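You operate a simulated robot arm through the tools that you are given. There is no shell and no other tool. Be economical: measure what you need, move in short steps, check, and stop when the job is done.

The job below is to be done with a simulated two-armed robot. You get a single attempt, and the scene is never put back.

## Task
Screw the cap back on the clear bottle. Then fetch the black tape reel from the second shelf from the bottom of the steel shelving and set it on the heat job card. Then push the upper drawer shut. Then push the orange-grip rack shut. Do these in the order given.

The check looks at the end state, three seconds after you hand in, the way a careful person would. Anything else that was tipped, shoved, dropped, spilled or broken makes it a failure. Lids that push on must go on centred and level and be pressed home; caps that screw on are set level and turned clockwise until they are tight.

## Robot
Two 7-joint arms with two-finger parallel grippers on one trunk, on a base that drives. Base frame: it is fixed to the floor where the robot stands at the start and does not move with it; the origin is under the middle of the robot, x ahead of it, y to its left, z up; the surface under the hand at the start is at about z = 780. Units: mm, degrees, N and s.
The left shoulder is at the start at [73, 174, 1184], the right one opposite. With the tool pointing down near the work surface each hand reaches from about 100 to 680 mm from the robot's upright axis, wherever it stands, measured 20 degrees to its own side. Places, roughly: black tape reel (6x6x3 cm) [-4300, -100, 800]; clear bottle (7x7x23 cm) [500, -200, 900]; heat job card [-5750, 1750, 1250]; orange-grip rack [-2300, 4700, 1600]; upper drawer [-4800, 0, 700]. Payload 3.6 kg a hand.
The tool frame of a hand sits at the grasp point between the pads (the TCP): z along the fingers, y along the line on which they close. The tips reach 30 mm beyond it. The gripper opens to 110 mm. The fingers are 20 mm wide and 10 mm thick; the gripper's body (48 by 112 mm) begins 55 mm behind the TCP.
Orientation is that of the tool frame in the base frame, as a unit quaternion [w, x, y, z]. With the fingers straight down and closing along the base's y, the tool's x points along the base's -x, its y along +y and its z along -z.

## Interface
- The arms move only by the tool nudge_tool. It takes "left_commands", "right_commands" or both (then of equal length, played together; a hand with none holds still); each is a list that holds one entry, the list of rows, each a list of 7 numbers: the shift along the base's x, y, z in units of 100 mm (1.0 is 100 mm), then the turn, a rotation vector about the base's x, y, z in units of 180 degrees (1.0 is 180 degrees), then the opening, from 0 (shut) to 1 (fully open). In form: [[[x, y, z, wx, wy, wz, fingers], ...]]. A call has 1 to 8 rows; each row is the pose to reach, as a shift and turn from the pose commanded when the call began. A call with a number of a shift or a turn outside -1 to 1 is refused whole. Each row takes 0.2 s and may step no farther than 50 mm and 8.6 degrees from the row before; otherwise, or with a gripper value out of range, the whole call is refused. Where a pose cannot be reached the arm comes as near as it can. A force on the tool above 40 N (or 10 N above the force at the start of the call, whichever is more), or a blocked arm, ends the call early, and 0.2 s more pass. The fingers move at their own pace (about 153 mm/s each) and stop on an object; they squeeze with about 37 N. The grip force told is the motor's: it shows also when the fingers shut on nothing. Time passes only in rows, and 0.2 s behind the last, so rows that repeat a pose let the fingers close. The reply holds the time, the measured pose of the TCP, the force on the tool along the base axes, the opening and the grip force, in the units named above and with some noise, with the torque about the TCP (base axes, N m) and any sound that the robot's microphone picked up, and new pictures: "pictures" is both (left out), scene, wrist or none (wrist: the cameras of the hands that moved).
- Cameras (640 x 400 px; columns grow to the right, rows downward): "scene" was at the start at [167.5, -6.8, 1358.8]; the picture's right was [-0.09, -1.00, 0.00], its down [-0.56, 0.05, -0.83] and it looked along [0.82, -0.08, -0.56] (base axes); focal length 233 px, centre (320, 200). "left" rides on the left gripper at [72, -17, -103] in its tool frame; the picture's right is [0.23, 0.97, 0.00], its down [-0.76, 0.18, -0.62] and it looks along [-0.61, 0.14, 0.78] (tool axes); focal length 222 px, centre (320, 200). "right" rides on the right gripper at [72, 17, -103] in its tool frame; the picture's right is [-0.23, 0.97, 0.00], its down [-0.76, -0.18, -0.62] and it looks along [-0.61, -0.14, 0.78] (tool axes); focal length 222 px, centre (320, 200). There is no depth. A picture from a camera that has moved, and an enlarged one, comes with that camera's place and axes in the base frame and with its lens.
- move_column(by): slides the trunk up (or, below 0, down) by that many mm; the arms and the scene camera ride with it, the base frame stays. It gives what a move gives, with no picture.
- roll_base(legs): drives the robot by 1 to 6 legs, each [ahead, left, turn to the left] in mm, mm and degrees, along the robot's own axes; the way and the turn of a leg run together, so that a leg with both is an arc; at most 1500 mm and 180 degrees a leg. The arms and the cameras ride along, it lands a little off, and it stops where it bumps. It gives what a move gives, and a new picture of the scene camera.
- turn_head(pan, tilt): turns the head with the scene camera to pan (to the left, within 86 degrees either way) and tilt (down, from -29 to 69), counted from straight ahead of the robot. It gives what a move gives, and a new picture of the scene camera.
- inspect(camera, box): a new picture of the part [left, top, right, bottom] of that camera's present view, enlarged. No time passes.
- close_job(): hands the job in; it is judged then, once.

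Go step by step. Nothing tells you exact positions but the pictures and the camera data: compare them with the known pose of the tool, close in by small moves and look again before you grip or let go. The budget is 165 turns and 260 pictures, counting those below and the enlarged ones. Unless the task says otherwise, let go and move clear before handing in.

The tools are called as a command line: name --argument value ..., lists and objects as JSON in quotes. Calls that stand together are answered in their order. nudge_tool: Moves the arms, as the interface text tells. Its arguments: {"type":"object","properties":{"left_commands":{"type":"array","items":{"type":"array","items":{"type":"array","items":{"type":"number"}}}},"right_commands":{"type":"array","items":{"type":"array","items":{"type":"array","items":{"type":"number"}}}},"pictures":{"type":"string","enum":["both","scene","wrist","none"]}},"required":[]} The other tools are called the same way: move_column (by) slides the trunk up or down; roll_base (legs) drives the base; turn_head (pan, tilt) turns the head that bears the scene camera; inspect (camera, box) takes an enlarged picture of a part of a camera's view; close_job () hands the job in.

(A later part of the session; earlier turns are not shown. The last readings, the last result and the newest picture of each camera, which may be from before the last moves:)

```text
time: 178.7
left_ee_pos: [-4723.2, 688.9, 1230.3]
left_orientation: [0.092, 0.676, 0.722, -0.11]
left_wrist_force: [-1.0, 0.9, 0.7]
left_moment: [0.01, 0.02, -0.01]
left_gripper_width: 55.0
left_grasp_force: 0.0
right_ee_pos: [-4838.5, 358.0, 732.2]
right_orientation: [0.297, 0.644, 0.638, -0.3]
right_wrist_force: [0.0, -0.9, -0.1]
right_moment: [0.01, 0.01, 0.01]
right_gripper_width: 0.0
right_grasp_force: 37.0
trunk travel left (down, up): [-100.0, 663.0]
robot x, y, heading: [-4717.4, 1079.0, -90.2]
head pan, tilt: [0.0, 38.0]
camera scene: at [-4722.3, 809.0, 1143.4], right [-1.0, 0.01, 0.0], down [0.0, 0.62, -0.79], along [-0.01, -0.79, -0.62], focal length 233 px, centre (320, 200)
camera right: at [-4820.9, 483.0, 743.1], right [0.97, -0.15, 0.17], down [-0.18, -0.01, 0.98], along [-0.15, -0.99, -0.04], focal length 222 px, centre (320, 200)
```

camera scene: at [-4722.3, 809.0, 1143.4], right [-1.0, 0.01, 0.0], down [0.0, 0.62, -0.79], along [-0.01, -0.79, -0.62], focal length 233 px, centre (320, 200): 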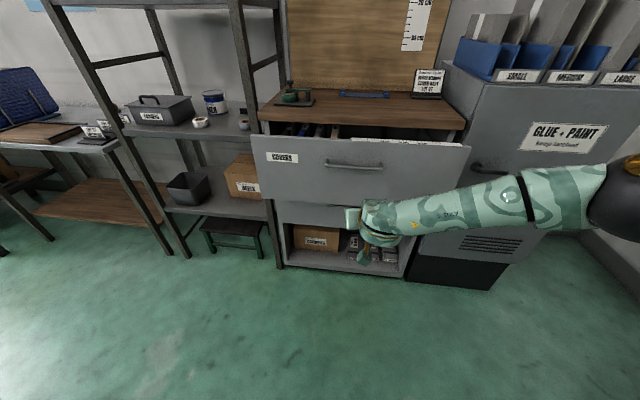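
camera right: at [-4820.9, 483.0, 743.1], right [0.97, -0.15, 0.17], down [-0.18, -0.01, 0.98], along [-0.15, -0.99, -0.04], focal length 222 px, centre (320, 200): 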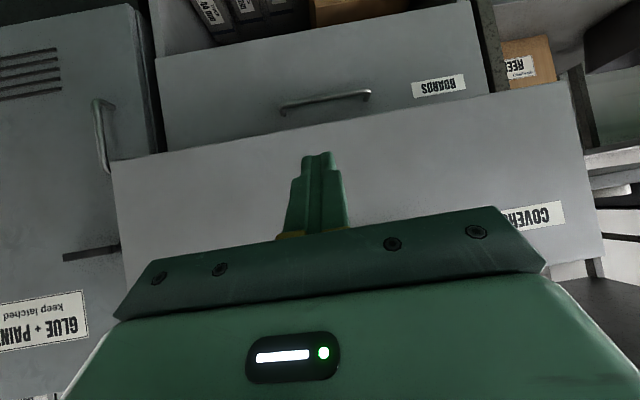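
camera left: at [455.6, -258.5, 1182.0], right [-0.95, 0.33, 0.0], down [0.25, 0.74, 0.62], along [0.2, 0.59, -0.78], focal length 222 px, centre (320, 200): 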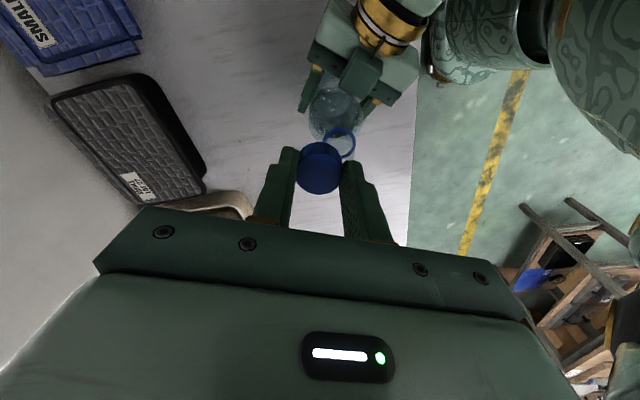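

The fingertips face the panel below the handle. I pull the hand back a bit and drive closer so that the arm can do the whole push.

nudge_tool --right_commands '[[[0, 0.4, 0, 0, 0, 0, 0], [0, 0.8, 0, 0, 0, 0, 0], [0, 1, 0, 0, 0, 0, 0]]]' --pictures "none"

roll_base --legs '[[210, 0, 0]]'

inspect --camera "right" --box '[0, 0, 640, 400]'

```text
time: 179.5
left_ee_pos: [-4722.3, 689.1, 1230.1]
left_orientation: [0.093, 0.676, 0.723, -0.109]
left_wrist_force: [0.1, 0.9, -0.9]
left_moment: [-0.01, 0.03, 0.01]
left_gripper_width: 54.8
left_grasp_force: 0.1
right_ee_pos: [-4834.7, 456.2, 735.9]
right_orientation: [0.293, 0.646, 0.638, -0.299]
right_wrist_force: [0.0, 0.0, 0.1]
right_moment: [0.0, 0.01, 0.01]
right_gripper_width: 0.2
right_grasp_force: 36.3
right hand out of reach, approached as far as the arm can: row 3
trunk travel left (down, up): [-100.0, 663.0]
robot x, y, heading: [-4722.0, 1080.7, -90.4]
head pan, tilt: [0.0, 38.0]
```

```text
time: 181.1
left_ee_pos: [-4723.1, 479.1, 1230.9]
left_orientation: [0.092, 0.676, 0.723, -0.109]
left_wrist_force: [-0.4, -0.7, -0.5]
left_moment: [0.04, 0.04, 0.0]
left_gripper_width: 54.7
left_grasp_force: 0.0
right_ee_pos: [-4836.1, 247.1, 736.7]
right_orientation: [0.294, 0.645, 0.64, -0.298]
right_wrist_force: [1.0, 0.6, 0.0]
right_moment: [0.01, 0.0, 0.04]
right_gripper_width: 0.0
right_grasp_force: 37.5
trunk travel left (down, up): [-100.0, 663.0]
robot x, y, heading: [-4721.9, 871.9, -90.5]
head pan, tilt: [0.0, 38.0]
camera scene: at [-4723.6, 599.4, 1143.3], right [-1.0, 0.01, 0.0], down [0.0, 0.62, -0.79], along [0.0, -0.79, -0.62], focal length 233 px, centre (320, 200)
```

scene: 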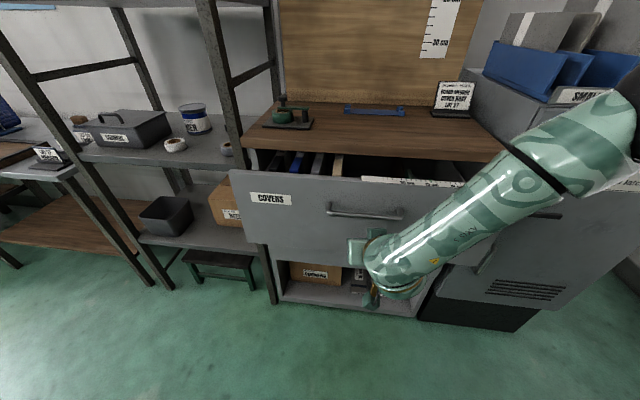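

```text
1.00 times, centred on (320, 200) of right (not enlarged: the box is as wide or as high as the picture)
camera zoom: at [-4818.1, 371.3, 748.1], right [0.97, -0.16, 0.17], down [-0.18, -0.02, 0.98], along [-0.15, -0.99, -0.05], focal length 222 px, centre (320, 200)
```

zoom: 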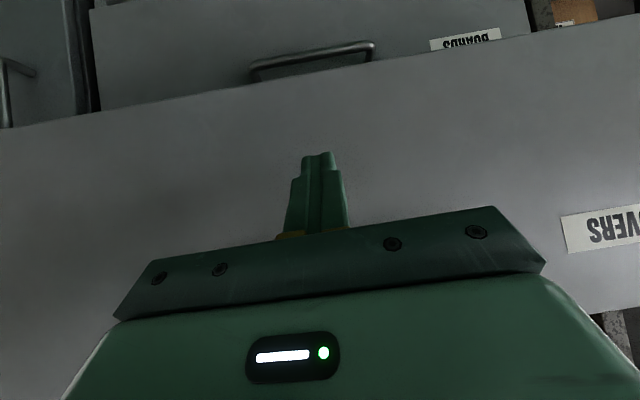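

Now I push the drawer panel in steps.

nudge_tool --right_commands '[[[0, -0.25, 0, 0, 0, 0, 0], [0, -0.45, 0, 0, 0, 0, 0], [0, -0.6, 0, 0, 0, 0, 0], [0, -0.75, 0, 0, 0, 0, 0], [0, -0.9, 0, 0, 0, 0, 0]]]' --pictures "scene"

```text
time: 182.3
left_ee_pos: [-4722.2, 480.0, 1230.6]
left_orientation: [0.092, 0.676, 0.723, -0.109]
left_wrist_force: [0.7, -0.1, 0.1]
left_moment: [0.0, -0.02, -0.01]
left_gripper_width: 55.0
left_grasp_force: 0.2
right_ee_pos: [-4835.9, 157.0, 736.5]
right_orientation: [0.294, 0.645, 0.639, -0.298]
right_wrist_force: [0.0, 0.5, 0.0]
right_moment: [0.0, 0.02, 0.04]
right_gripper_width: 0.1
right_grasp_force: 37.0
trunk travel left (down, up): [-100.0, 663.0]
robot x, y, heading: [-4724.1, 869.8, -90.4]
head pan, tilt: [0.0, 38.0]
camera scene: at [-4723.5, 600.0, 1143.4], right [-1.0, 0.01, 0.0], down [0.0, 0.62, -0.79], along [0.0, -0.79, -0.62], focal length 233 px, centre (320, 200)
```

scene: 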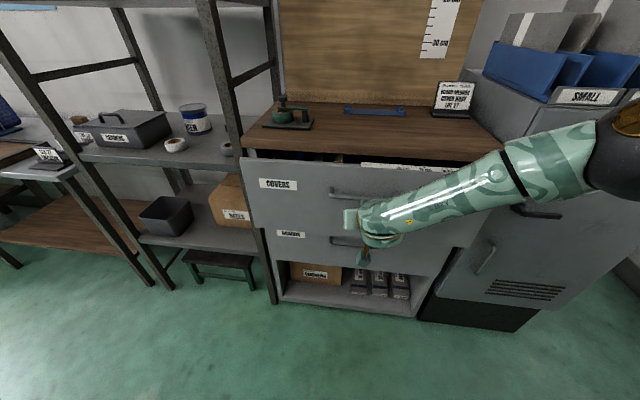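

The drawer slides easily. I keep pushing.

nudge_tool --right_commands '[[[0, -0.2, 0, 0, 0, 0, 0], [0, -0.4, 0, 0, 0, 0, 0], [0, -0.6, 0, 0, 0, 0, 0], [0, -0.8, 0, 0, 0, 0, 0], [0, -1.0, 0, 0, 0, 0, 0]]]' --pictures "scene"

```text
time: 183.3
left_ee_pos: [-4722.7, 478.2, 1231.2]
left_orientation: [0.092, 0.677, 0.722, -0.109]
left_wrist_force: [0.3, -1.4, 0.7]
left_moment: [0.05, -0.02, 0.01]
left_gripper_width: 55.1
left_grasp_force: 0.0
right_ee_pos: [-4834.7, 92.3, 738.6]
right_orientation: [0.292, 0.648, 0.637, -0.298]
right_wrist_force: [0.2, 10.5, 5.8]
right_moment: [-0.02, 0.09, -0.12]
right_gripper_width: 0.1
right_grasp_force: 36.6
trunk travel left (down, up): [-100.0, 663.0]
robot x, y, heading: [-4724.9, 874.9, -90.2]
head pan, tilt: [0.0, 38.0]
stopped in row 4 (right hand): the force on the tool passed its limit at 52 N (the readings are from after the stop); the commanded pose is now the measured one
camera scene: at [-4723.9, 601.2, 1143.9], right [-1.0, 0.01, 0.0], down [0.0, 0.62, -0.79], along [-0.01, -0.79, -0.62], focal length 233 px, centre (320, 200)
```

scene: 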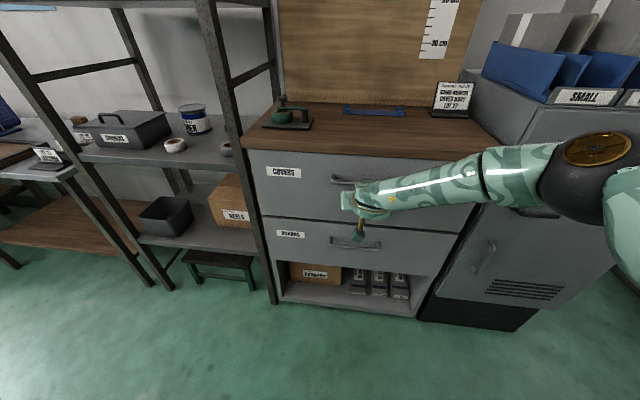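

The push stopped hard with the panel looking flush. I check closely and push once more gently.

nudge_tool --right_commands '[[[0, -0.02, 0, 0, 0, 0, 0], [0, -0.04, 0, 0, 0, 0, 0], [0, -0.06, 0, 0, 0, 0, 0]]]' --pictures "none"

inspect --camera "scene" --box '[230, 120, 510, 300]'

```text
time: 184.0
left_ee_pos: [-4723.3, 484.7, 1231.6]
left_orientation: [0.093, 0.677, 0.722, -0.111]
left_wrist_force: [0.2, -0.5, -0.3]
left_moment: [-0.02, -0.01, -0.02]
left_gripper_width: 55.0
left_grasp_force: 0.0
right_ee_pos: [-4834.2, 91.1, 737.5]
right_orientation: [0.292, 0.648, 0.639, -0.295]
right_wrist_force: [-2.2, 21.3, 13.6]
right_moment: [-0.11, 0.1, -0.2]
right_gripper_width: 0.0
right_grasp_force: 37.7
trunk travel left (down, up): [-100.0, 663.0]
robot x, y, heading: [-4719.3, 874.4, -90.5]
head pan, tilt: [0.0, 38.0]
stopped in row 3 (right hand): the force on the tool passed its limit at 44 N (the readings are from after the stop); the commanded pose is now the measured one
```

```text
2.22 times, centred on (370, 210) of scene
camera zoom: at [-4724.4, 604.9, 1144.7], right [-1.0, 0.01, 0.0], down [0.01, 0.61, -0.79], along [-0.01, -0.79, -0.61], focal length 517 px, centre (209, 178)
```

zoom: 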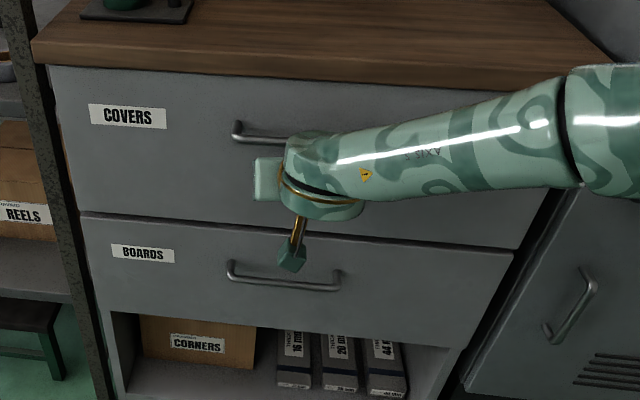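

The drawer is shut and flush. I withdraw, raise the trunk, and turn to look toward the orange-grip rack.

nudge_tool --right_commands '[[[0, 0.4, 0, 0, 0, 0, 0], [0, 0.8, 0.05, 0, 0, 0, 0], [0, 1.0, 0.3, 0, 0, 0, 0]]]' --pictures "none"

roll_base --legs '[[-200, 0, 0]]'

move_column --by 200

roll_base --legs '[[0, 0, -90], [0, 0, -90]]'

turn_head --pan -10 --tilt 10

```text
time: 184.8
left_ee_pos: [-4724.4, 481.2, 1230.8]
left_orientation: [0.092, 0.677, 0.722, -0.11]
left_wrist_force: [-0.2, 0.6, -0.4]
left_moment: [-0.01, 0.0, -0.02]
left_gripper_width: 54.9
left_grasp_force: 0.0
right_ee_pos: [-4836.2, 188.4, 764.6]
right_orientation: [0.291, 0.648, 0.639, -0.295]
right_wrist_force: [0.3, -0.1, 0.1]
right_moment: [0.03, -0.01, 0.01]
right_gripper_width: 0.0
right_grasp_force: 37.0
trunk travel left (down, up): [-100.0, 663.0]
robot x, y, heading: [-4720.5, 872.2, -90.5]
head pan, tilt: [0.0, 38.0]
```

```text
time: 186.4
left_ee_pos: [-4723.0, 683.3, 1231.0]
left_orientation: [0.092, 0.676, 0.722, -0.11]
left_wrist_force: [0.4, 0.1, 0.3]
left_moment: [-0.05, 0.02, 0.0]
left_gripper_width: 55.0
left_grasp_force: 0.0
right_ee_pos: [-4834.6, 391.2, 765.4]
right_orientation: [0.29, 0.649, 0.639, -0.295]
right_wrist_force: [-0.1, 1.4, -0.2]
right_moment: [0.01, 0.0, 0.02]
right_gripper_width: 0.0
right_grasp_force: 36.8
trunk travel left (down, up): [-100.0, 663.0]
robot x, y, heading: [-4722.0, 1073.4, -90.4]
head pan, tilt: [0.0, 38.0]
camera scene: at [-4722.6, 803.5, 1143.9], right [-1.0, 0.01, 0.0], down [0.01, 0.62, -0.79], along [-0.01, -0.79, -0.62], focal length 233 px, centre (320, 200)
```

scene: 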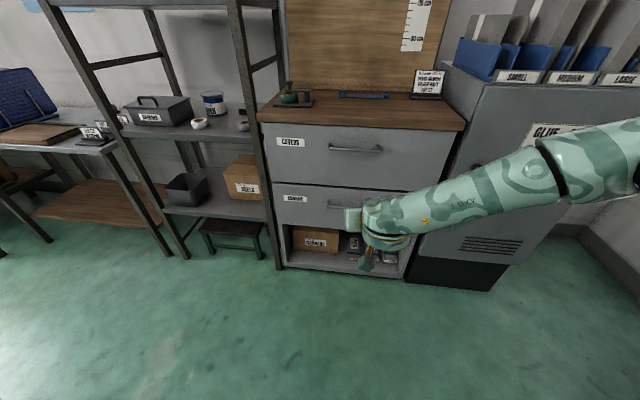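

```text
time: 188.6
left_ee_pos: [-4721.9, 682.0, 1430.2]
left_orientation: [0.092, 0.677, 0.722, -0.11]
left_wrist_force: [1.2, 0.0, -0.3]
left_moment: [0.05, 0.0, 0.02]
left_gripper_width: 54.9
left_grasp_force: 0.0
right_ee_pos: [-4834.0, 391.1, 963.5]
right_orientation: [0.29, 0.649, 0.639, -0.294]
right_wrist_force: [-0.6, -0.3, 1.2]
right_moment: [0.02, 0.03, 0.0]
right_gripper_width: 0.0
right_grasp_force: 37.1
trunk travel left (down, up): [-300.0, 463.0]
robot x, y, heading: [-4722.4, 1075.7, -90.4]
head pan, tilt: [0.0, 38.0]
```

```text
time: 196.6
left_ee_pos: [-4719.3, 1464.0, 1431.7]
left_orientation: [-0.109, 0.723, -0.676, -0.093]
left_wrist_force: [-0.7, -0.6, -0.1]
left_moment: [0.02, -0.02, -0.01]
left_gripper_width: 55.1
left_grasp_force: 0.2
right_ee_pos: [-4609.1, 1757.4, 964.0]
right_orientation: [0.295, -0.639, 0.648, 0.291]
right_wrist_force: [-0.7, -0.6, 0.0]
right_moment: [0.0, 0.05, -0.05]
right_gripper_width: 0.0
right_grasp_force: 37.5
trunk travel left (down, up): [-300.0, 463.0]
robot x, y, heading: [-4717.7, 1070.2, 89.6]
head pan, tilt: [0.0, 38.0]
camera scene: at [-4718.9, 1240.4, 1352.9], right [1.0, -0.01, 0.0], down [0.0, -0.62, -0.79], along [0.0, 0.79, -0.62], focal length 233 px, centre (320, 200)
```

scene: 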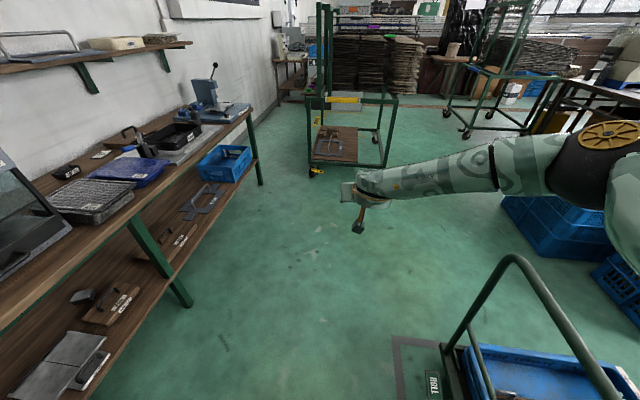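

```text
time: 197.5
left_ee_pos: [-4719.5, 1465.3, 1431.4]
left_orientation: [-0.109, 0.723, -0.676, -0.093]
left_wrist_force: [-0.3, 0.3, -0.5]
left_moment: [0.01, 0.0, 0.01]
left_gripper_width: 55.1
left_grasp_force: 0.1
right_ee_pos: [-4608.4, 1756.6, 963.9]
right_orientation: [0.296, -0.639, 0.648, 0.29]
right_wrist_force: [-0.4, -0.3, -0.8]
right_moment: [0.01, -0.03, -0.01]
right_gripper_width: 0.0
right_grasp_force: 37.0
trunk travel left (down, up): [-300.0, 463.0]
robot x, y, heading: [-4722.5, 1071.2, 89.4]
head pan, tilt: [-10.0, 10.0]
camera scene: at [-4702.9, 1245.6, 1397.5], right [0.98, -0.18, 0.0], down [-0.03, -0.17, -0.98], along [0.18, 0.97, -0.17], focal length 233 px, centre (320, 200)
```

scene: 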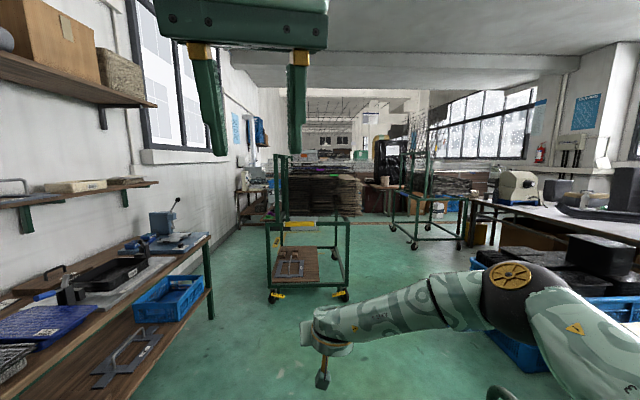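

I see several racks ahead. I zoom toward where the orange-grip rack should be.

inspect --camera "scene" --box '[360, 80, 520, 260]'

inspect --camera "scene" --box '[230, 80, 400, 240]'

```text
2.22 times, centred on (440, 170) of scene
camera zoom: at [-4702.9, 1245.6, 1397.5], right [0.98, -0.18, 0.0], down [-0.03, -0.17, -0.98], along [0.18, 0.97, -0.17], focal length 517 px, centre (53, 267)
```

zoom: 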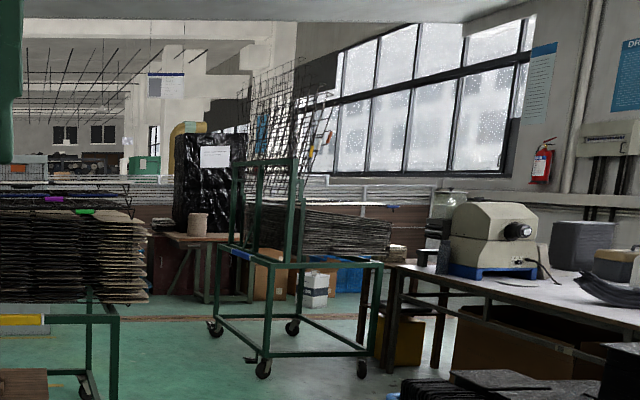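

```text
2.50 times, centred on (315, 160) of scene
camera zoom: at [-4702.9, 1245.6, 1397.5], right [0.98, -0.18, 0.0], down [-0.03, -0.17, -0.98], along [0.18, 0.97, -0.17], focal length 582 px, centre (332, 300)
```

zoom: 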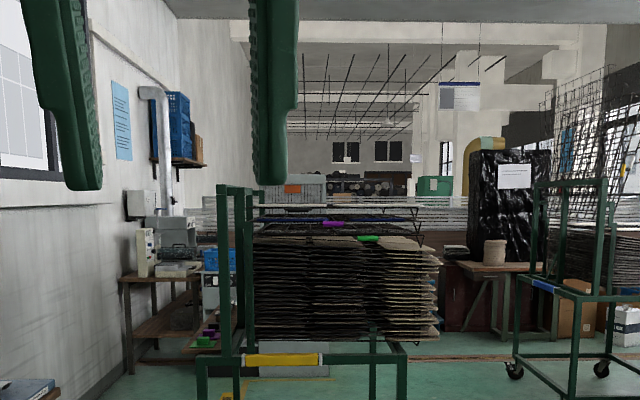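

The spring racks with coloured grips are on wheeled carts; the orange grip is near [-2100, 4700, 1610]. I drive up the aisle, past the trolley, then right and ahead.

roll_base --legs '[[1300, 0, 0], [0, -950, 0]]'

turn_head --pan -35 --tilt 10

```text
time: 208.6
left_ee_pos: [-3771.4, 2755.6, 1430.6]
left_orientation: [-0.111, 0.723, -0.676, -0.092]
left_wrist_force: [0.2, -0.2, -0.6]
left_moment: [0.0, -0.01, 0.02]
left_gripper_width: 54.9
left_grasp_force: 0.2
right_ee_pos: [-3659.1, 3048.2, 964.2]
right_orientation: [0.293, -0.641, 0.647, 0.292]
right_wrist_force: [0.0, 0.0, 0.1]
right_moment: [-0.02, -0.03, -0.03]
right_gripper_width: 0.0
right_grasp_force: 37.7
trunk travel left (down, up): [-300.0, 463.0]
robot x, y, heading: [-3769.2, 2363.3, 89.8]
head pan, tilt: [-10.0, 10.0]
camera scene: at [-3752.6, 2535.8, 1397.6], right [0.98, -0.18, 0.0], down [-0.03, -0.17, -0.98], along [0.18, 0.97, -0.17], focal length 233 px, centre (320, 200)
```

scene: 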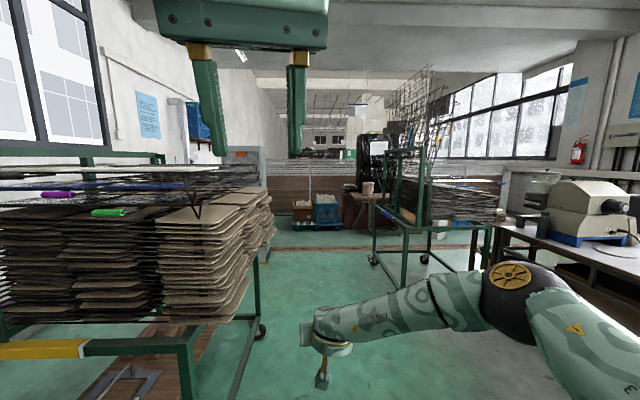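

```text
time: 209.4
left_ee_pos: [-3769.2, 2754.9, 1430.4]
left_orientation: [-0.109, 0.723, -0.676, -0.091]
left_wrist_force: [0.0, 0.7, -0.2]
left_moment: [-0.02, 0.0, -0.01]
left_gripper_width: 55.0
left_grasp_force: 0.0
right_ee_pos: [-3660.0, 3047.9, 964.1]
right_orientation: [0.295, -0.639, 0.648, 0.291]
right_wrist_force: [-0.2, 0.1, -0.2]
right_moment: [0.01, 0.03, 0.0]
right_gripper_width: 0.0
right_grasp_force: 37.4
trunk travel left (down, up): [-300.0, 463.0]
robot x, y, heading: [-3769.8, 2360.9, 89.6]
head pan, tilt: [-35.0, 10.0]
camera scene: at [-3716.0, 2520.3, 1397.6], right [0.82, -0.58, 0.0], down [-0.1, -0.14, -0.98], along [0.57, 0.8, -0.17], focal length 233 px, centre (320, 200)
```

scene: 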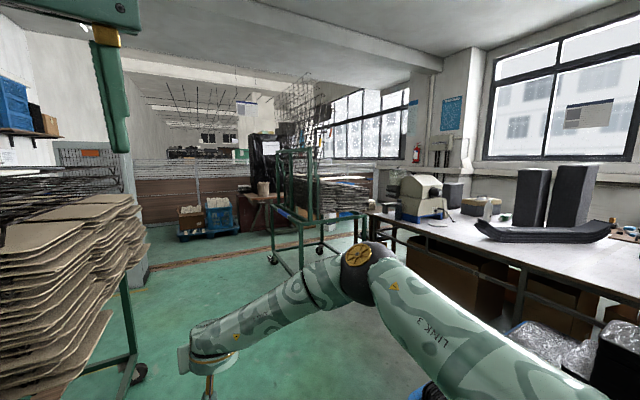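

inspect --camera "scene" --box '[240, 60, 400, 280]'

inspect --camera "scene" --box '[270, 60, 350, 120]'

```text
1.82 times, centred on (320, 170) of scene
camera zoom: at [-3716.0, 2520.3, 1397.6], right [0.82, -0.58, 0.0], down [-0.1, -0.14, -0.98], along [0.57, 0.8, -0.17], focal length 423 px, centre (320, 254)
```

zoom: 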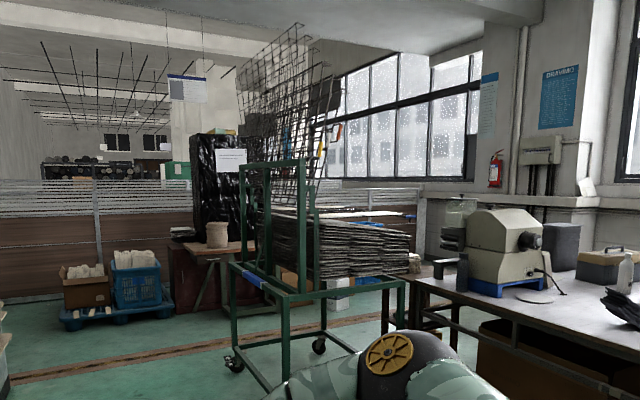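

```text
6.67 times, centred on (310, 90) of scene
camera zoom: at [-3716.0, 2520.3, 1397.6], right [0.82, -0.58, 0.0], down [-0.1, -0.14, -0.98], along [0.57, 0.8, -0.17], focal length 1551 px, centre (387, 933)
```

zoom: 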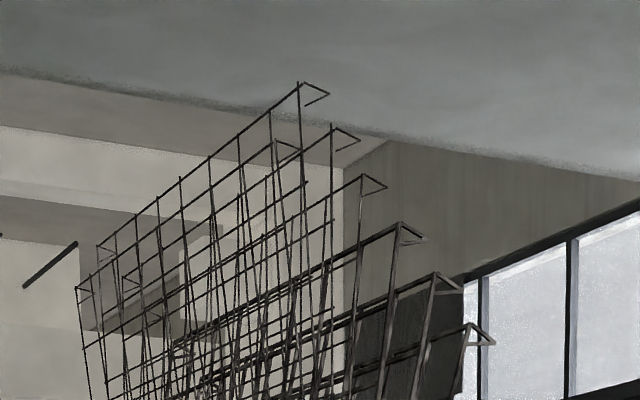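

inspect --camera "scene" --box '[275, 100, 365, 180]'

inspect --camera "scene" --box '[270, 140, 390, 260]'

```text
5.00 times, centred on (320, 140) of scene
camera zoom: at [-3716.0, 2520.3, 1397.6], right [0.82, -0.58, 0.0], down [-0.1, -0.14, -0.98], along [0.57, 0.8, -0.17], focal length 1164 px, centre (320, 500)
```

zoom: 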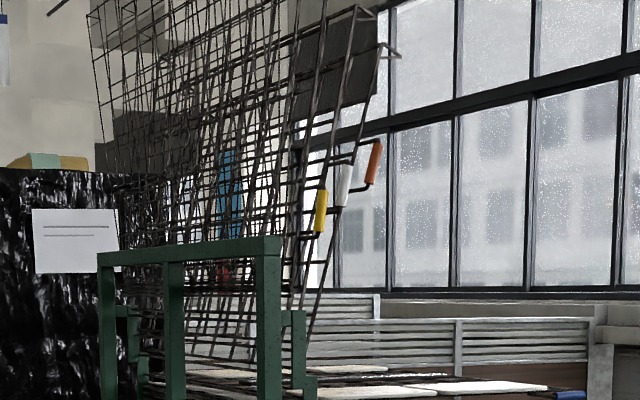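

```text
3.33 times, centred on (330, 200) of scene
camera zoom: at [-3716.0, 2520.3, 1397.6], right [0.82, -0.58, 0.0], down [-0.1, -0.14, -0.98], along [0.57, 0.8, -0.17], focal length 776 px, centre (287, 200)
```

zoom: 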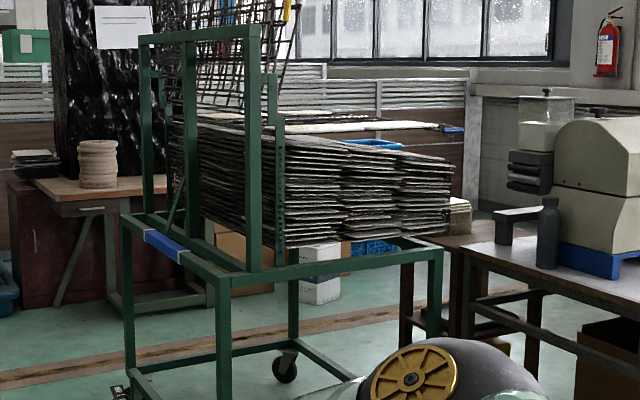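

The orange grip is on the outermost raised rack of the cart with the blue tag, hinged on its left frame. Before driving diagonally I check for floor obstacles.

turn_head --pan -60 --tilt 40

turn_head --pan 0 --tilt 40

```text
time: 210.4
left_ee_pos: [-3770.9, 2754.9, 1429.5]
left_orientation: [-0.11, 0.723, -0.676, -0.092]
left_wrist_force: [-0.8, -0.3, -0.6]
left_moment: [0.03, -0.01, -0.01]
left_gripper_width: 55.0
left_grasp_force: 0.1
right_ee_pos: [-3658.9, 3046.3, 965.6]
right_orientation: [0.295, -0.64, 0.648, 0.29]
right_wrist_force: [0.4, 0.4, 0.2]
right_moment: [-0.02, 0.02, 0.0]
right_gripper_width: 0.2
right_grasp_force: 37.4
trunk travel left (down, up): [-300.0, 463.0]
robot x, y, heading: [-3768.8, 2362.9, 89.6]
head pan, tilt: [-60.0, 40.0]
camera scene: at [-3695.8, 2486.5, 1350.0], right [0.5, -0.87, 0.0], down [-0.56, -0.32, -0.77], along [0.67, 0.38, -0.64], focal length 233 px, centre (320, 200)
```

scene: 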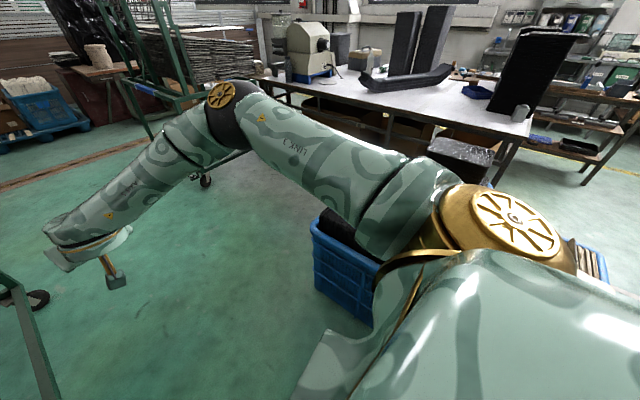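

```text
time: 211.7
left_ee_pos: [-3769.8, 2755.5, 1430.7]
left_orientation: [-0.108, 0.723, -0.676, -0.093]
left_wrist_force: [0.0, 0.2, 0.1]
left_moment: [0.0, -0.01, -0.01]
left_gripper_width: 54.9
left_grasp_force: 0.0
right_ee_pos: [-3659.8, 3047.0, 964.6]
right_orientation: [0.294, -0.64, 0.648, 0.291]
right_wrist_force: [0.0, 0.0, 1.3]
right_moment: [0.01, -0.03, 0.0]
right_gripper_width: 0.2
right_grasp_force: 37.2
trunk travel left (down, up): [-300.0, 463.0]
robot x, y, heading: [-3772.3, 2364.3, 89.6]
head pan, tilt: [0.0, 40.0]
camera scene: at [-3769.2, 2529.3, 1349.9], right [1.0, -0.01, 0.0], down [0.0, -0.64, -0.77], along [0.0, 0.77, -0.64], focal length 233 px, centre (320, 200)
```

scene: 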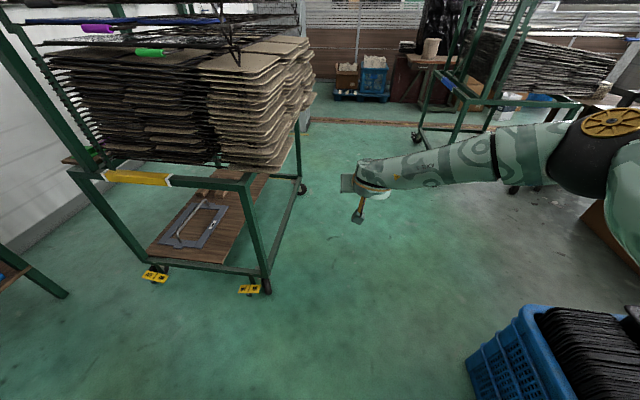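

Crates end at about y = 3050, and the yellow cart's stack reaches x ≈ -3810. I thread between them and approach the blue-tag cart.

roll_base --legs '[[0, -420, 0], [1130, 0, 0], [0, -600, 0]]'

turn_head --pan -15 --tilt 0

```text
time: 214.5
left_ee_pos: [-3359.4, 2755.0, 1431.2]
left_orientation: [-0.111, 0.708, -0.691, -0.09]
left_wrist_force: [0.4, 0.3, -1.5]
left_moment: [-0.01, 0.02, 0.05]
left_gripper_width: 54.9
left_grasp_force: 0.1
right_ee_pos: [-3236.3, 3042.2, 964.5]
right_orientation: [0.3, -0.626, 0.661, 0.284]
right_wrist_force: [-0.1, -0.1, -0.6]
right_moment: [-0.01, 0.03, 0.02]
right_gripper_width: 0.0
right_grasp_force: 37.1
trunk travel left (down, up): [-300.0, 463.0]
robot x, y, heading: [-3378.5, 2366.4, 87.3]
head pan, tilt: [0.0, 40.0]
stopped in leg 1: the robot was blocked; the commanded pose is now the measured one
camera scene: at [-3369.0, 2529.3, 1350.0], right [1.0, -0.05, 0.0], down [-0.03, -0.64, -0.77], along [0.04, 0.77, -0.64], focal length 233 px, centre (320, 200)
```

scene: 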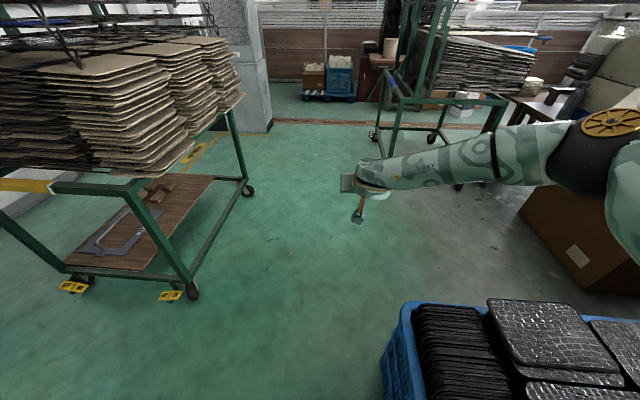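

```text
time: 215.5
left_ee_pos: [-3361.2, 2756.3, 1431.4]
left_orientation: [-0.112, 0.709, -0.691, -0.089]
left_wrist_force: [0.4, 0.2, 0.5]
left_moment: [-0.01, -0.01, 0.0]
left_gripper_width: 55.0
left_grasp_force: 0.1
right_ee_pos: [-3238.1, 3042.0, 963.4]
right_orientation: [0.301, -0.626, 0.661, 0.284]
right_wrist_force: [0.3, -0.8, 0.2]
right_moment: [0.04, -0.01, 0.02]
right_gripper_width: 0.0
right_grasp_force: 36.9
trunk travel left (down, up): [-300.0, 463.0]
robot x, y, heading: [-3380.2, 2361.5, 87.4]
head pan, tilt: [-15.0, 0.0]
camera scene: at [-3346.7, 2530.7, 1413.5], right [0.95, -0.31, 0.0], down [0.0, 0.0, -1.0], along [0.31, 0.95, 0.0], focal length 233 px, centre (320, 200)
```

scene: 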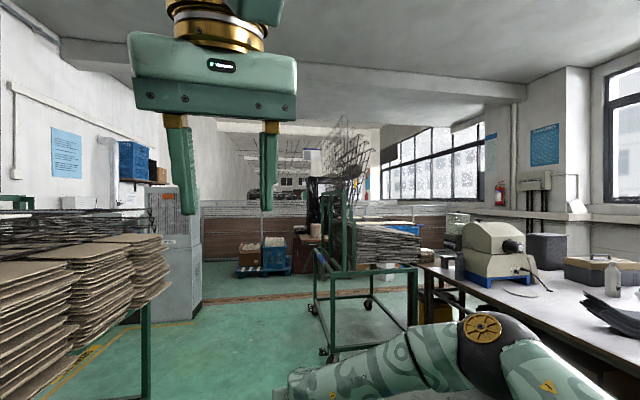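

The base touched a crate's side; I ease away. I check the left arm's clearance to the yellow cart before passing.

roll_base --legs '[[0, 50, 2.5]]'

turn_head --pan 60 --tilt 20

```text
time: 216.4
left_ee_pos: [-3432.1, 2757.8, 1430.3]
left_orientation: [-0.111, 0.724, -0.675, -0.091]
left_wrist_force: [-0.8, 0.2, -0.7]
left_moment: [0.0, -0.09, -0.03]
left_gripper_width: 54.8
left_grasp_force: 0.0
right_ee_pos: [-3320.7, 3050.5, 964.1]
right_orientation: [0.294, -0.642, 0.646, 0.291]
right_wrist_force: [-0.7, -0.6, 0.0]
right_moment: [0.02, -0.02, -0.01]
right_gripper_width: 0.0
right_grasp_force: 37.1
trunk travel left (down, up): [-300.0, 463.0]
robot x, y, heading: [-3431.6, 2365.9, 89.9]
head pan, tilt: [-15.0, 0.0]
camera scene: at [-3406.9, 2533.3, 1413.6], right [0.96, -0.26, 0.0], down [0.0, 0.0, -1.0], along [0.26, 0.96, 0.0], focal length 233 px, centre (320, 200)
```

scene: 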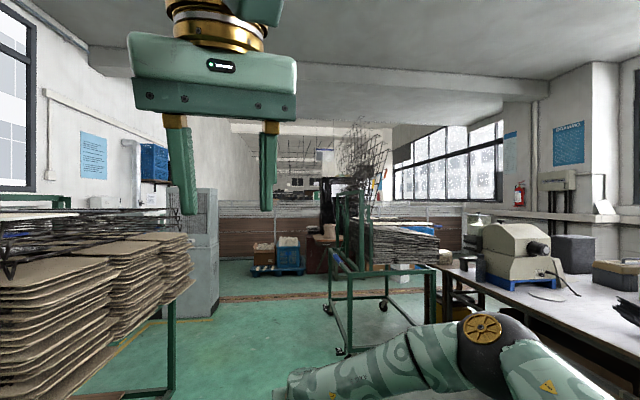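

```text
time: 217.9
left_ee_pos: [-3429.3, 2757.0, 1429.6]
left_orientation: [-0.11, 0.724, -0.675, -0.092]
left_wrist_force: [0.0, 0.3, -0.5]
left_moment: [0.01, -0.03, -0.01]
left_gripper_width: 55.0
left_grasp_force: 0.0
right_ee_pos: [-3319.1, 3048.8, 964.9]
right_orientation: [0.292, -0.641, 0.647, 0.292]
right_wrist_force: [-0.4, -0.7, -0.2]
right_moment: [0.0, 0.01, -0.01]
right_gripper_width: 0.1
right_grasp_force: 37.0
trunk travel left (down, up): [-300.0, 463.0]
robot x, y, heading: [-3427.2, 2368.1, 89.9]
head pan, tilt: [60.0, 20.0]
camera scene: at [-3508.3, 2493.3, 1381.4], right [0.5, 0.86, 0.0], down [0.3, -0.17, -0.94], along [-0.81, 0.47, -0.34], focal length 233 px, centre (320, 200)
```

scene: 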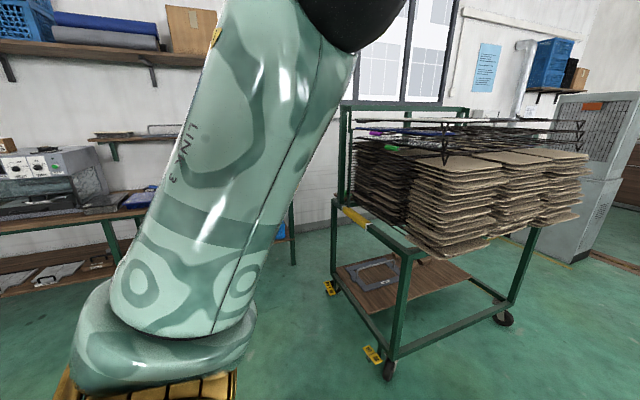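

The left elbow is well above the stack. I drive ahead and then right.

roll_base --legs '[[1080, 0, 0], [0, -650, 0]]'

turn_head --pan -25 --tilt -5

```text
time: 226.7
left_ee_pos: [-2769.7, 3829.8, 1429.3]
left_orientation: [-0.11, 0.723, -0.676, -0.092]
left_wrist_force: [0.1, 0.3, 0.5]
left_moment: [0.01, 0.05, 0.04]
left_gripper_width: 55.3
left_grasp_force: 0.0
right_ee_pos: [-2658.9, 4120.5, 963.9]
right_orientation: [0.295, -0.639, 0.648, 0.291]
right_wrist_force: [-0.5, 0.1, 0.0]
right_moment: [-0.03, 0.01, 0.0]
right_gripper_width: 0.0
right_grasp_force: 36.8
trunk travel left (down, up): [-300.0, 463.0]
robot x, y, heading: [-2773.9, 3438.4, 89.4]
head pan, tilt: [60.0, 20.0]
camera scene: at [-2850.9, 3565.9, 1381.4], right [0.51, 0.86, 0.0], down [0.29, -0.17, -0.94], along [-0.81, 0.48, -0.34], focal length 233 px, centre (320, 200)
```

scene: 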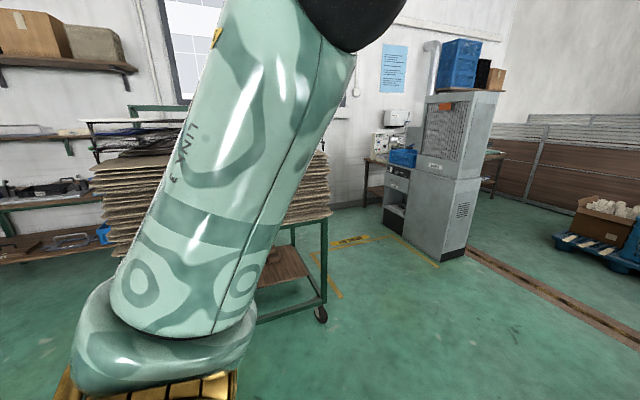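

```text
time: 228.3
left_ee_pos: [-2771.2, 3829.8, 1430.9]
left_orientation: [-0.111, 0.723, -0.676, -0.092]
left_wrist_force: [0.0, 0.1, -0.1]
left_moment: [0.04, 0.0, 0.02]
left_gripper_width: 54.9
left_grasp_force: 0.0
right_ee_pos: [-2659.1, 4121.1, 964.7]
right_orientation: [0.293, -0.64, 0.648, 0.291]
right_wrist_force: [0.2, 0.3, -0.5]
right_moment: [0.0, -0.01, 0.03]
right_gripper_width: 0.0
right_grasp_force: 36.3
trunk travel left (down, up): [-300.0, 463.0]
robot x, y, heading: [-2774.3, 3437.8, 89.5]
head pan, tilt: [-25.0, -5.0]
camera scene: at [-2733.6, 3597.7, 1421.4], right [0.9, -0.43, 0.0], down [0.04, 0.08, -1.0], along [0.43, 0.9, 0.09], focal length 233 px, centre (320, 200)
```

scene: 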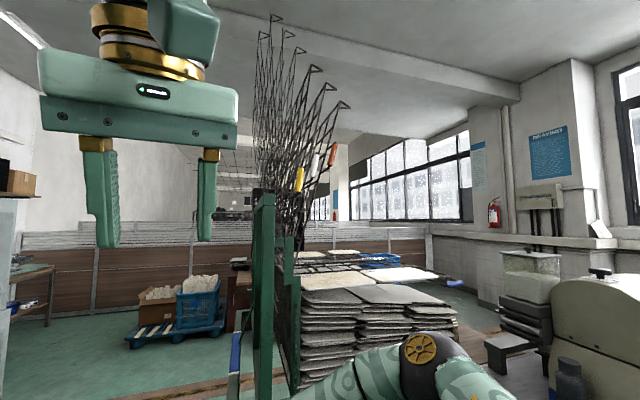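

inspect --camera "scene" --box '[220, 0, 480, 400]'

inspect --camera "scene" --box '[240, 80, 380, 220]'

```text
1.00 times, centred on (350, 200) of scene (not enlarged: the box is as wide or as high as the picture)
camera zoom: at [-2733.6, 3597.7, 1421.4], right [0.9, -0.43, 0.0], down [0.04, 0.08, -1.0], along [0.43, 0.9, 0.09], focal length 233 px, centre (290, 200)
```

zoom: 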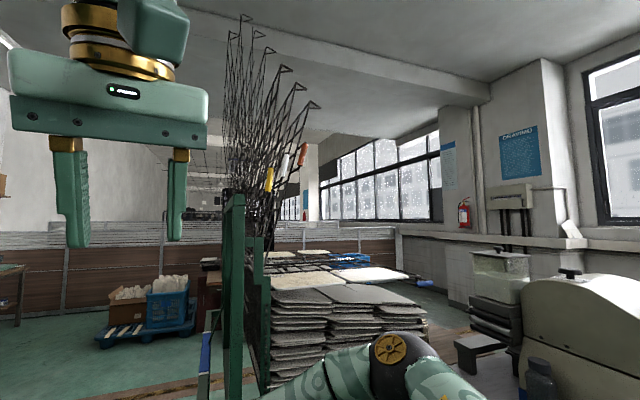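

```text
2.86 times, centred on (310, 150) of scene
camera zoom: at [-2733.6, 3597.7, 1421.4], right [0.9, -0.43, 0.0], down [0.04, 0.08, -1.0], along [0.43, 0.9, 0.09], focal length 665 px, centre (349, 343)
```

zoom: 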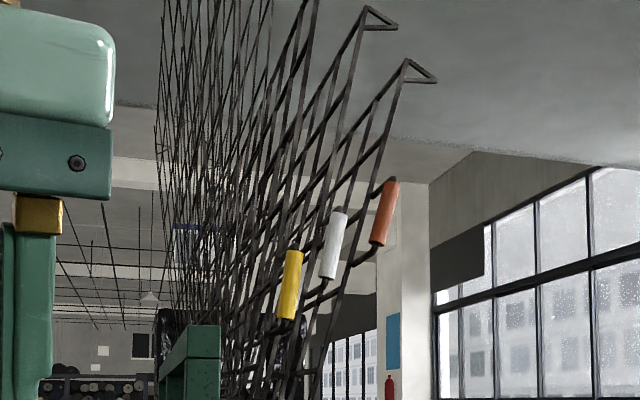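

The orange grip is at about [-2405, 4210, 1625] on the lowest raised rack, whose hinge is at about [-2555, 1235]; shut, the grip would come to about [-2137, 4210, 1240]. I shift right and raise the trunk.

roll_base --legs '[[-40, -300, 0]]'

move_column --by 300

turn_head --pan 0 --tilt 5

```text
time: 230.3
left_ee_pos: [-2471.5, 3787.8, 1430.1]
left_orientation: [-0.11, 0.723, -0.675, -0.093]
left_wrist_force: [-0.2, 0.0, 0.2]
left_moment: [0.01, 0.01, 0.0]
left_gripper_width: 54.9
left_grasp_force: 0.1
right_ee_pos: [-2361.6, 4077.7, 964.3]
right_orientation: [0.294, -0.64, 0.647, 0.291]
right_wrist_force: [0.7, 0.0, 0.8]
right_moment: [0.01, -0.01, -0.03]
right_gripper_width: 0.0
right_grasp_force: 36.8
trunk travel left (down, up): [-300.0, 463.0]
robot x, y, heading: [-2469.9, 3395.7, 89.8]
head pan, tilt: [-25.0, -5.0]
camera scene: at [-2433.2, 3555.2, 1421.4], right [0.9, -0.43, 0.0], down [0.04, 0.08, -1.0], along [0.43, 0.9, 0.09], focal length 233 px, centre (320, 200)
```

scene: 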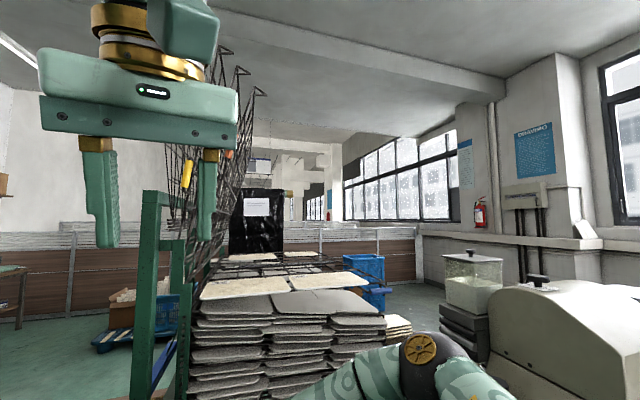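

```text
time: 233.3
left_ee_pos: [-2472.5, 3732.0, 1762.1]
left_orientation: [-0.144, 0.718, -0.67, -0.123]
left_wrist_force: [0.5, 0.0, 0.1]
left_moment: [0.0, 0.0, -0.01]
left_gripper_width: 55.1
left_grasp_force: 0.0
right_ee_pos: [-2361.9, 4079.6, 1264.0]
right_orientation: [0.294, -0.641, 0.647, 0.291]
right_wrist_force: [0.3, 0.4, 0.2]
right_moment: [0.0, -0.01, 0.0]
right_gripper_width: 0.1
right_grasp_force: 37.1
trunk travel left (down, up): [-600.0, 163.0]
robot x, y, heading: [-2475.2, 3394.7, 89.7]
head pan, tilt: [-25.0, -5.0]
```

```text
time: 234.2
left_ee_pos: [-2472.5, 3731.1, 1762.2]
left_orientation: [-0.144, 0.719, -0.669, -0.123]
left_wrist_force: [-0.6, 0.3, 0.7]
left_moment: [0.03, 0.01, 0.01]
left_gripper_width: 55.0
left_grasp_force: 0.0
right_ee_pos: [-2361.2, 4078.6, 1264.6]
right_orientation: [0.294, -0.64, 0.648, 0.291]
right_wrist_force: [0.0, -0.5, -1.1]
right_moment: [0.02, 0.02, 0.01]
right_gripper_width: 0.0
right_grasp_force: 37.0
trunk travel left (down, up): [-600.0, 163.0]
robot x, y, heading: [-2474.5, 3397.6, 89.5]
head pan, tilt: [0.0, 5.0]
camera scene: at [-2471.4, 3502.8, 1708.3], right [1.0, -0.01, 0.0], down [0.0, -0.09, -1.0], along [0.01, 1.0, -0.09], focal length 233 px, centre (320, 200)
```

scene: 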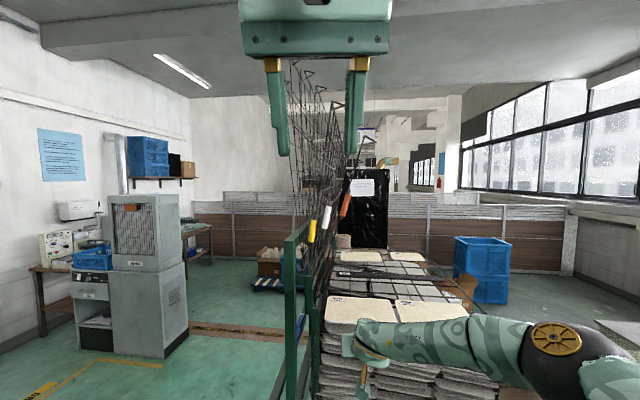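

Looking straight along the hinge axis now. I zoom in on the grips.

inspect --camera "scene" --box '[270, 60, 390, 260]'

inspect --camera "scene" --box '[290, 180, 370, 260]'

inspect --camera "scene" --box '[270, 220, 430, 340]'

```text
2.00 times, centred on (330, 160) of scene
camera zoom: at [-2471.4, 3502.8, 1708.3], right [1.0, -0.01, 0.0], down [0.0, -0.09, -1.0], along [0.01, 1.0, -0.09], focal length 465 px, centre (300, 280)
```

zoom: 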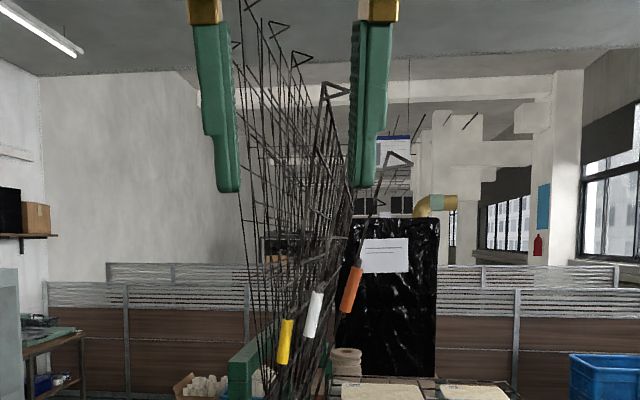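

```text
5.00 times, centred on (330, 220) of scene
camera zoom: at [-2471.4, 3502.8, 1708.3], right [1.0, -0.01, 0.0], down [0.0, -0.09, -1.0], along [0.01, 1.0, -0.09], focal length 1164 px, centre (270, 100)
```

zoom: 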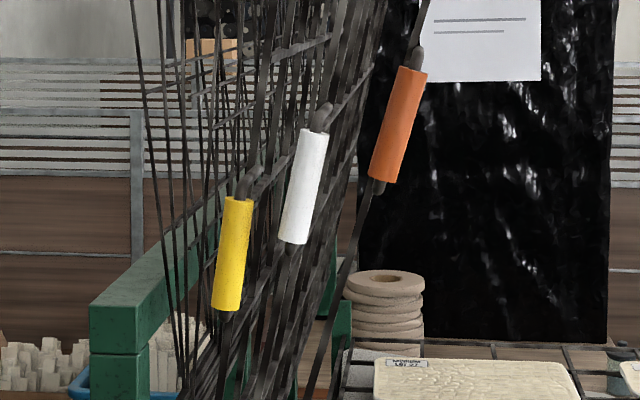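

```text
3.33 times, centred on (350, 280) of scene
camera zoom: at [-2471.4, 3502.8, 1708.3], right [1.0, -0.01, 0.0], down [0.0, -0.09, -1.0], along [0.01, 1.0, -0.09], focal length 776 px, centre (220, -67)
```

zoom: 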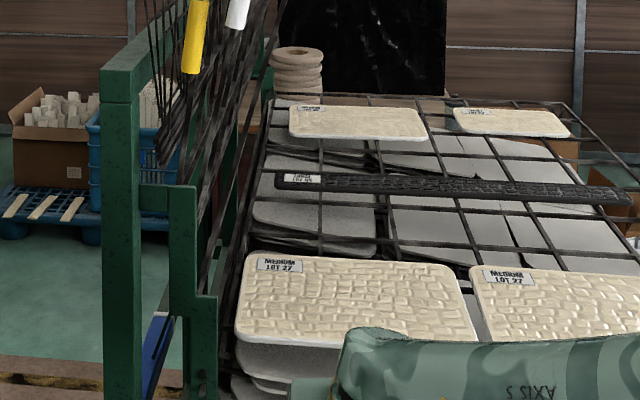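

I orient the right fingers horizontally toward +y, closed as a peg, and raise the hand in front of the gap left of the orange grip.

nudge_tool --right_commands '[[[0, -0.1, 0.2, 0.044, 0, 0, 0], [0, -0.2, 0.4, 0.088, 0, 0, 0], [0, -0.3, 0.6, 0.132, 0, 0, 0], [-0.1, -0.3, 0.8, 0.177, 0, 0, 0], [-0.2, -0.3, 1, 0.222, 0, 0, 0]]]' --pictures "none"

nudge_tool --right_commands '[[[0, 0, 0.25, 0, 0, 0, 0], [0, 0, 0.5, 0, 0, 0, 0], [0, 0, 0.75, 0, 0, 0, 0], [0, 0, 1, 0, 0, 0, 0]]]' --pictures "none"

nudge_tool --right_commands '[[[0, 0, 0.25, 0, 0, 0, 0], [0, 0, 0.5, 0, 0, 0, 0], [0, 0, 0.75, 0, 0, 0, 0], [0, 0, 1, 0, 0, 0, 0]]]' --pictures "both"

```text
time: 235.4
left_ee_pos: [-2472.2, 3731.7, 1762.3]
left_orientation: [-0.144, 0.718, -0.67, -0.123]
left_wrist_force: [-0.3, 0.1, 0.2]
left_moment: [0.0, 0.0, 0.0]
left_gripper_width: 55.2
left_grasp_force: 0.1
right_ee_pos: [-2451.3, 4095.3, 1429.6]
right_orientation: [0.491, -0.505, 0.53, 0.473]
right_wrist_force: [0.0, -0.3, -0.2]
right_moment: [0.03, 0.01, 0.02]
right_gripper_width: 0.0
right_grasp_force: 37.4
right hand out of reach, approached as far as the arm can: row 3, 4, 5
trunk travel left (down, up): [-600.0, 163.0]
robot x, y, heading: [-2471.5, 3394.4, 89.6]
head pan, tilt: [0.0, 5.0]
```

```text
time: 236.4
left_ee_pos: [-2472.3, 3729.6, 1762.6]
left_orientation: [-0.144, 0.718, -0.67, -0.122]
left_wrist_force: [0.0, -0.3, 0.8]
left_moment: [-0.04, 0.03, 0.0]
left_gripper_width: 55.0
left_grasp_force: 0.1
right_ee_pos: [-2451.6, 4094.4, 1528.5]
right_orientation: [0.489, -0.506, 0.53, 0.473]
right_wrist_force: [-1.4, -0.2, 0.1]
right_moment: [-0.02, 0.0, -0.01]
right_gripper_width: 0.0
right_grasp_force: 37.3
trunk travel left (down, up): [-600.0, 163.0]
robot x, y, heading: [-2472.1, 3394.1, 89.6]
head pan, tilt: [0.0, 5.0]
```

```text
time: 237.4
left_ee_pos: [-2473.4, 3730.5, 1762.0]
left_orientation: [-0.144, 0.718, -0.669, -0.122]
left_wrist_force: [-0.3, 0.3, -1.1]
left_moment: [-0.02, 0.05, -0.01]
left_gripper_width: 54.9
left_grasp_force: 0.0
right_ee_pos: [-2453.0, 4094.8, 1628.3]
right_orientation: [0.49, -0.505, 0.53, 0.472]
right_wrist_force: [0.0, -0.4, 0.9]
right_moment: [0.02, -0.02, 0.02]
right_gripper_width: 0.0
right_grasp_force: 36.8
trunk travel left (down, up): [-600.0, 163.0]
robot x, y, heading: [-2474.5, 3395.1, 89.7]
head pan, tilt: [0.0, 5.0]
camera scene: at [-2471.7, 3502.3, 1708.3], right [1.0, -0.01, 0.0], down [0.0, -0.09, -1.0], along [0.01, 1.0, -0.09], focal length 233 px, centre (320, 200)
camera right: at [-2474.8, 3986.9, 1562.7], right [-0.97, 0.06, 0.23], down [0.16, -0.57, 0.8], along [0.18, 0.82, 0.55], focal length 222 px, centre (320, 200)
```

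scene: 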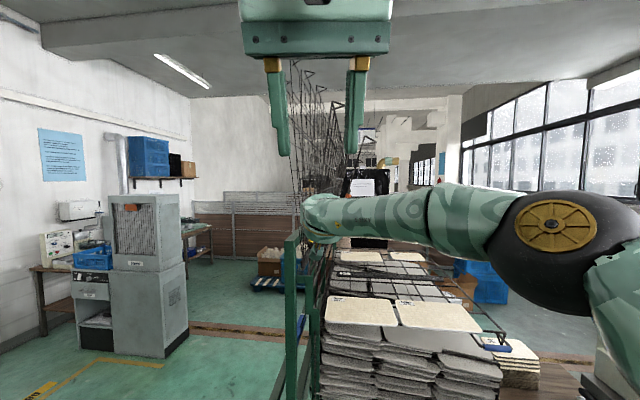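
right: 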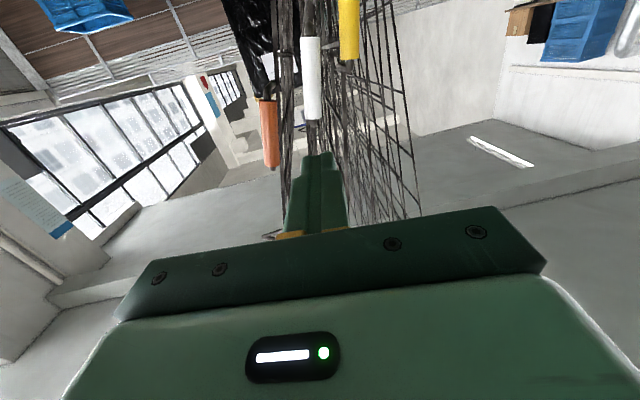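

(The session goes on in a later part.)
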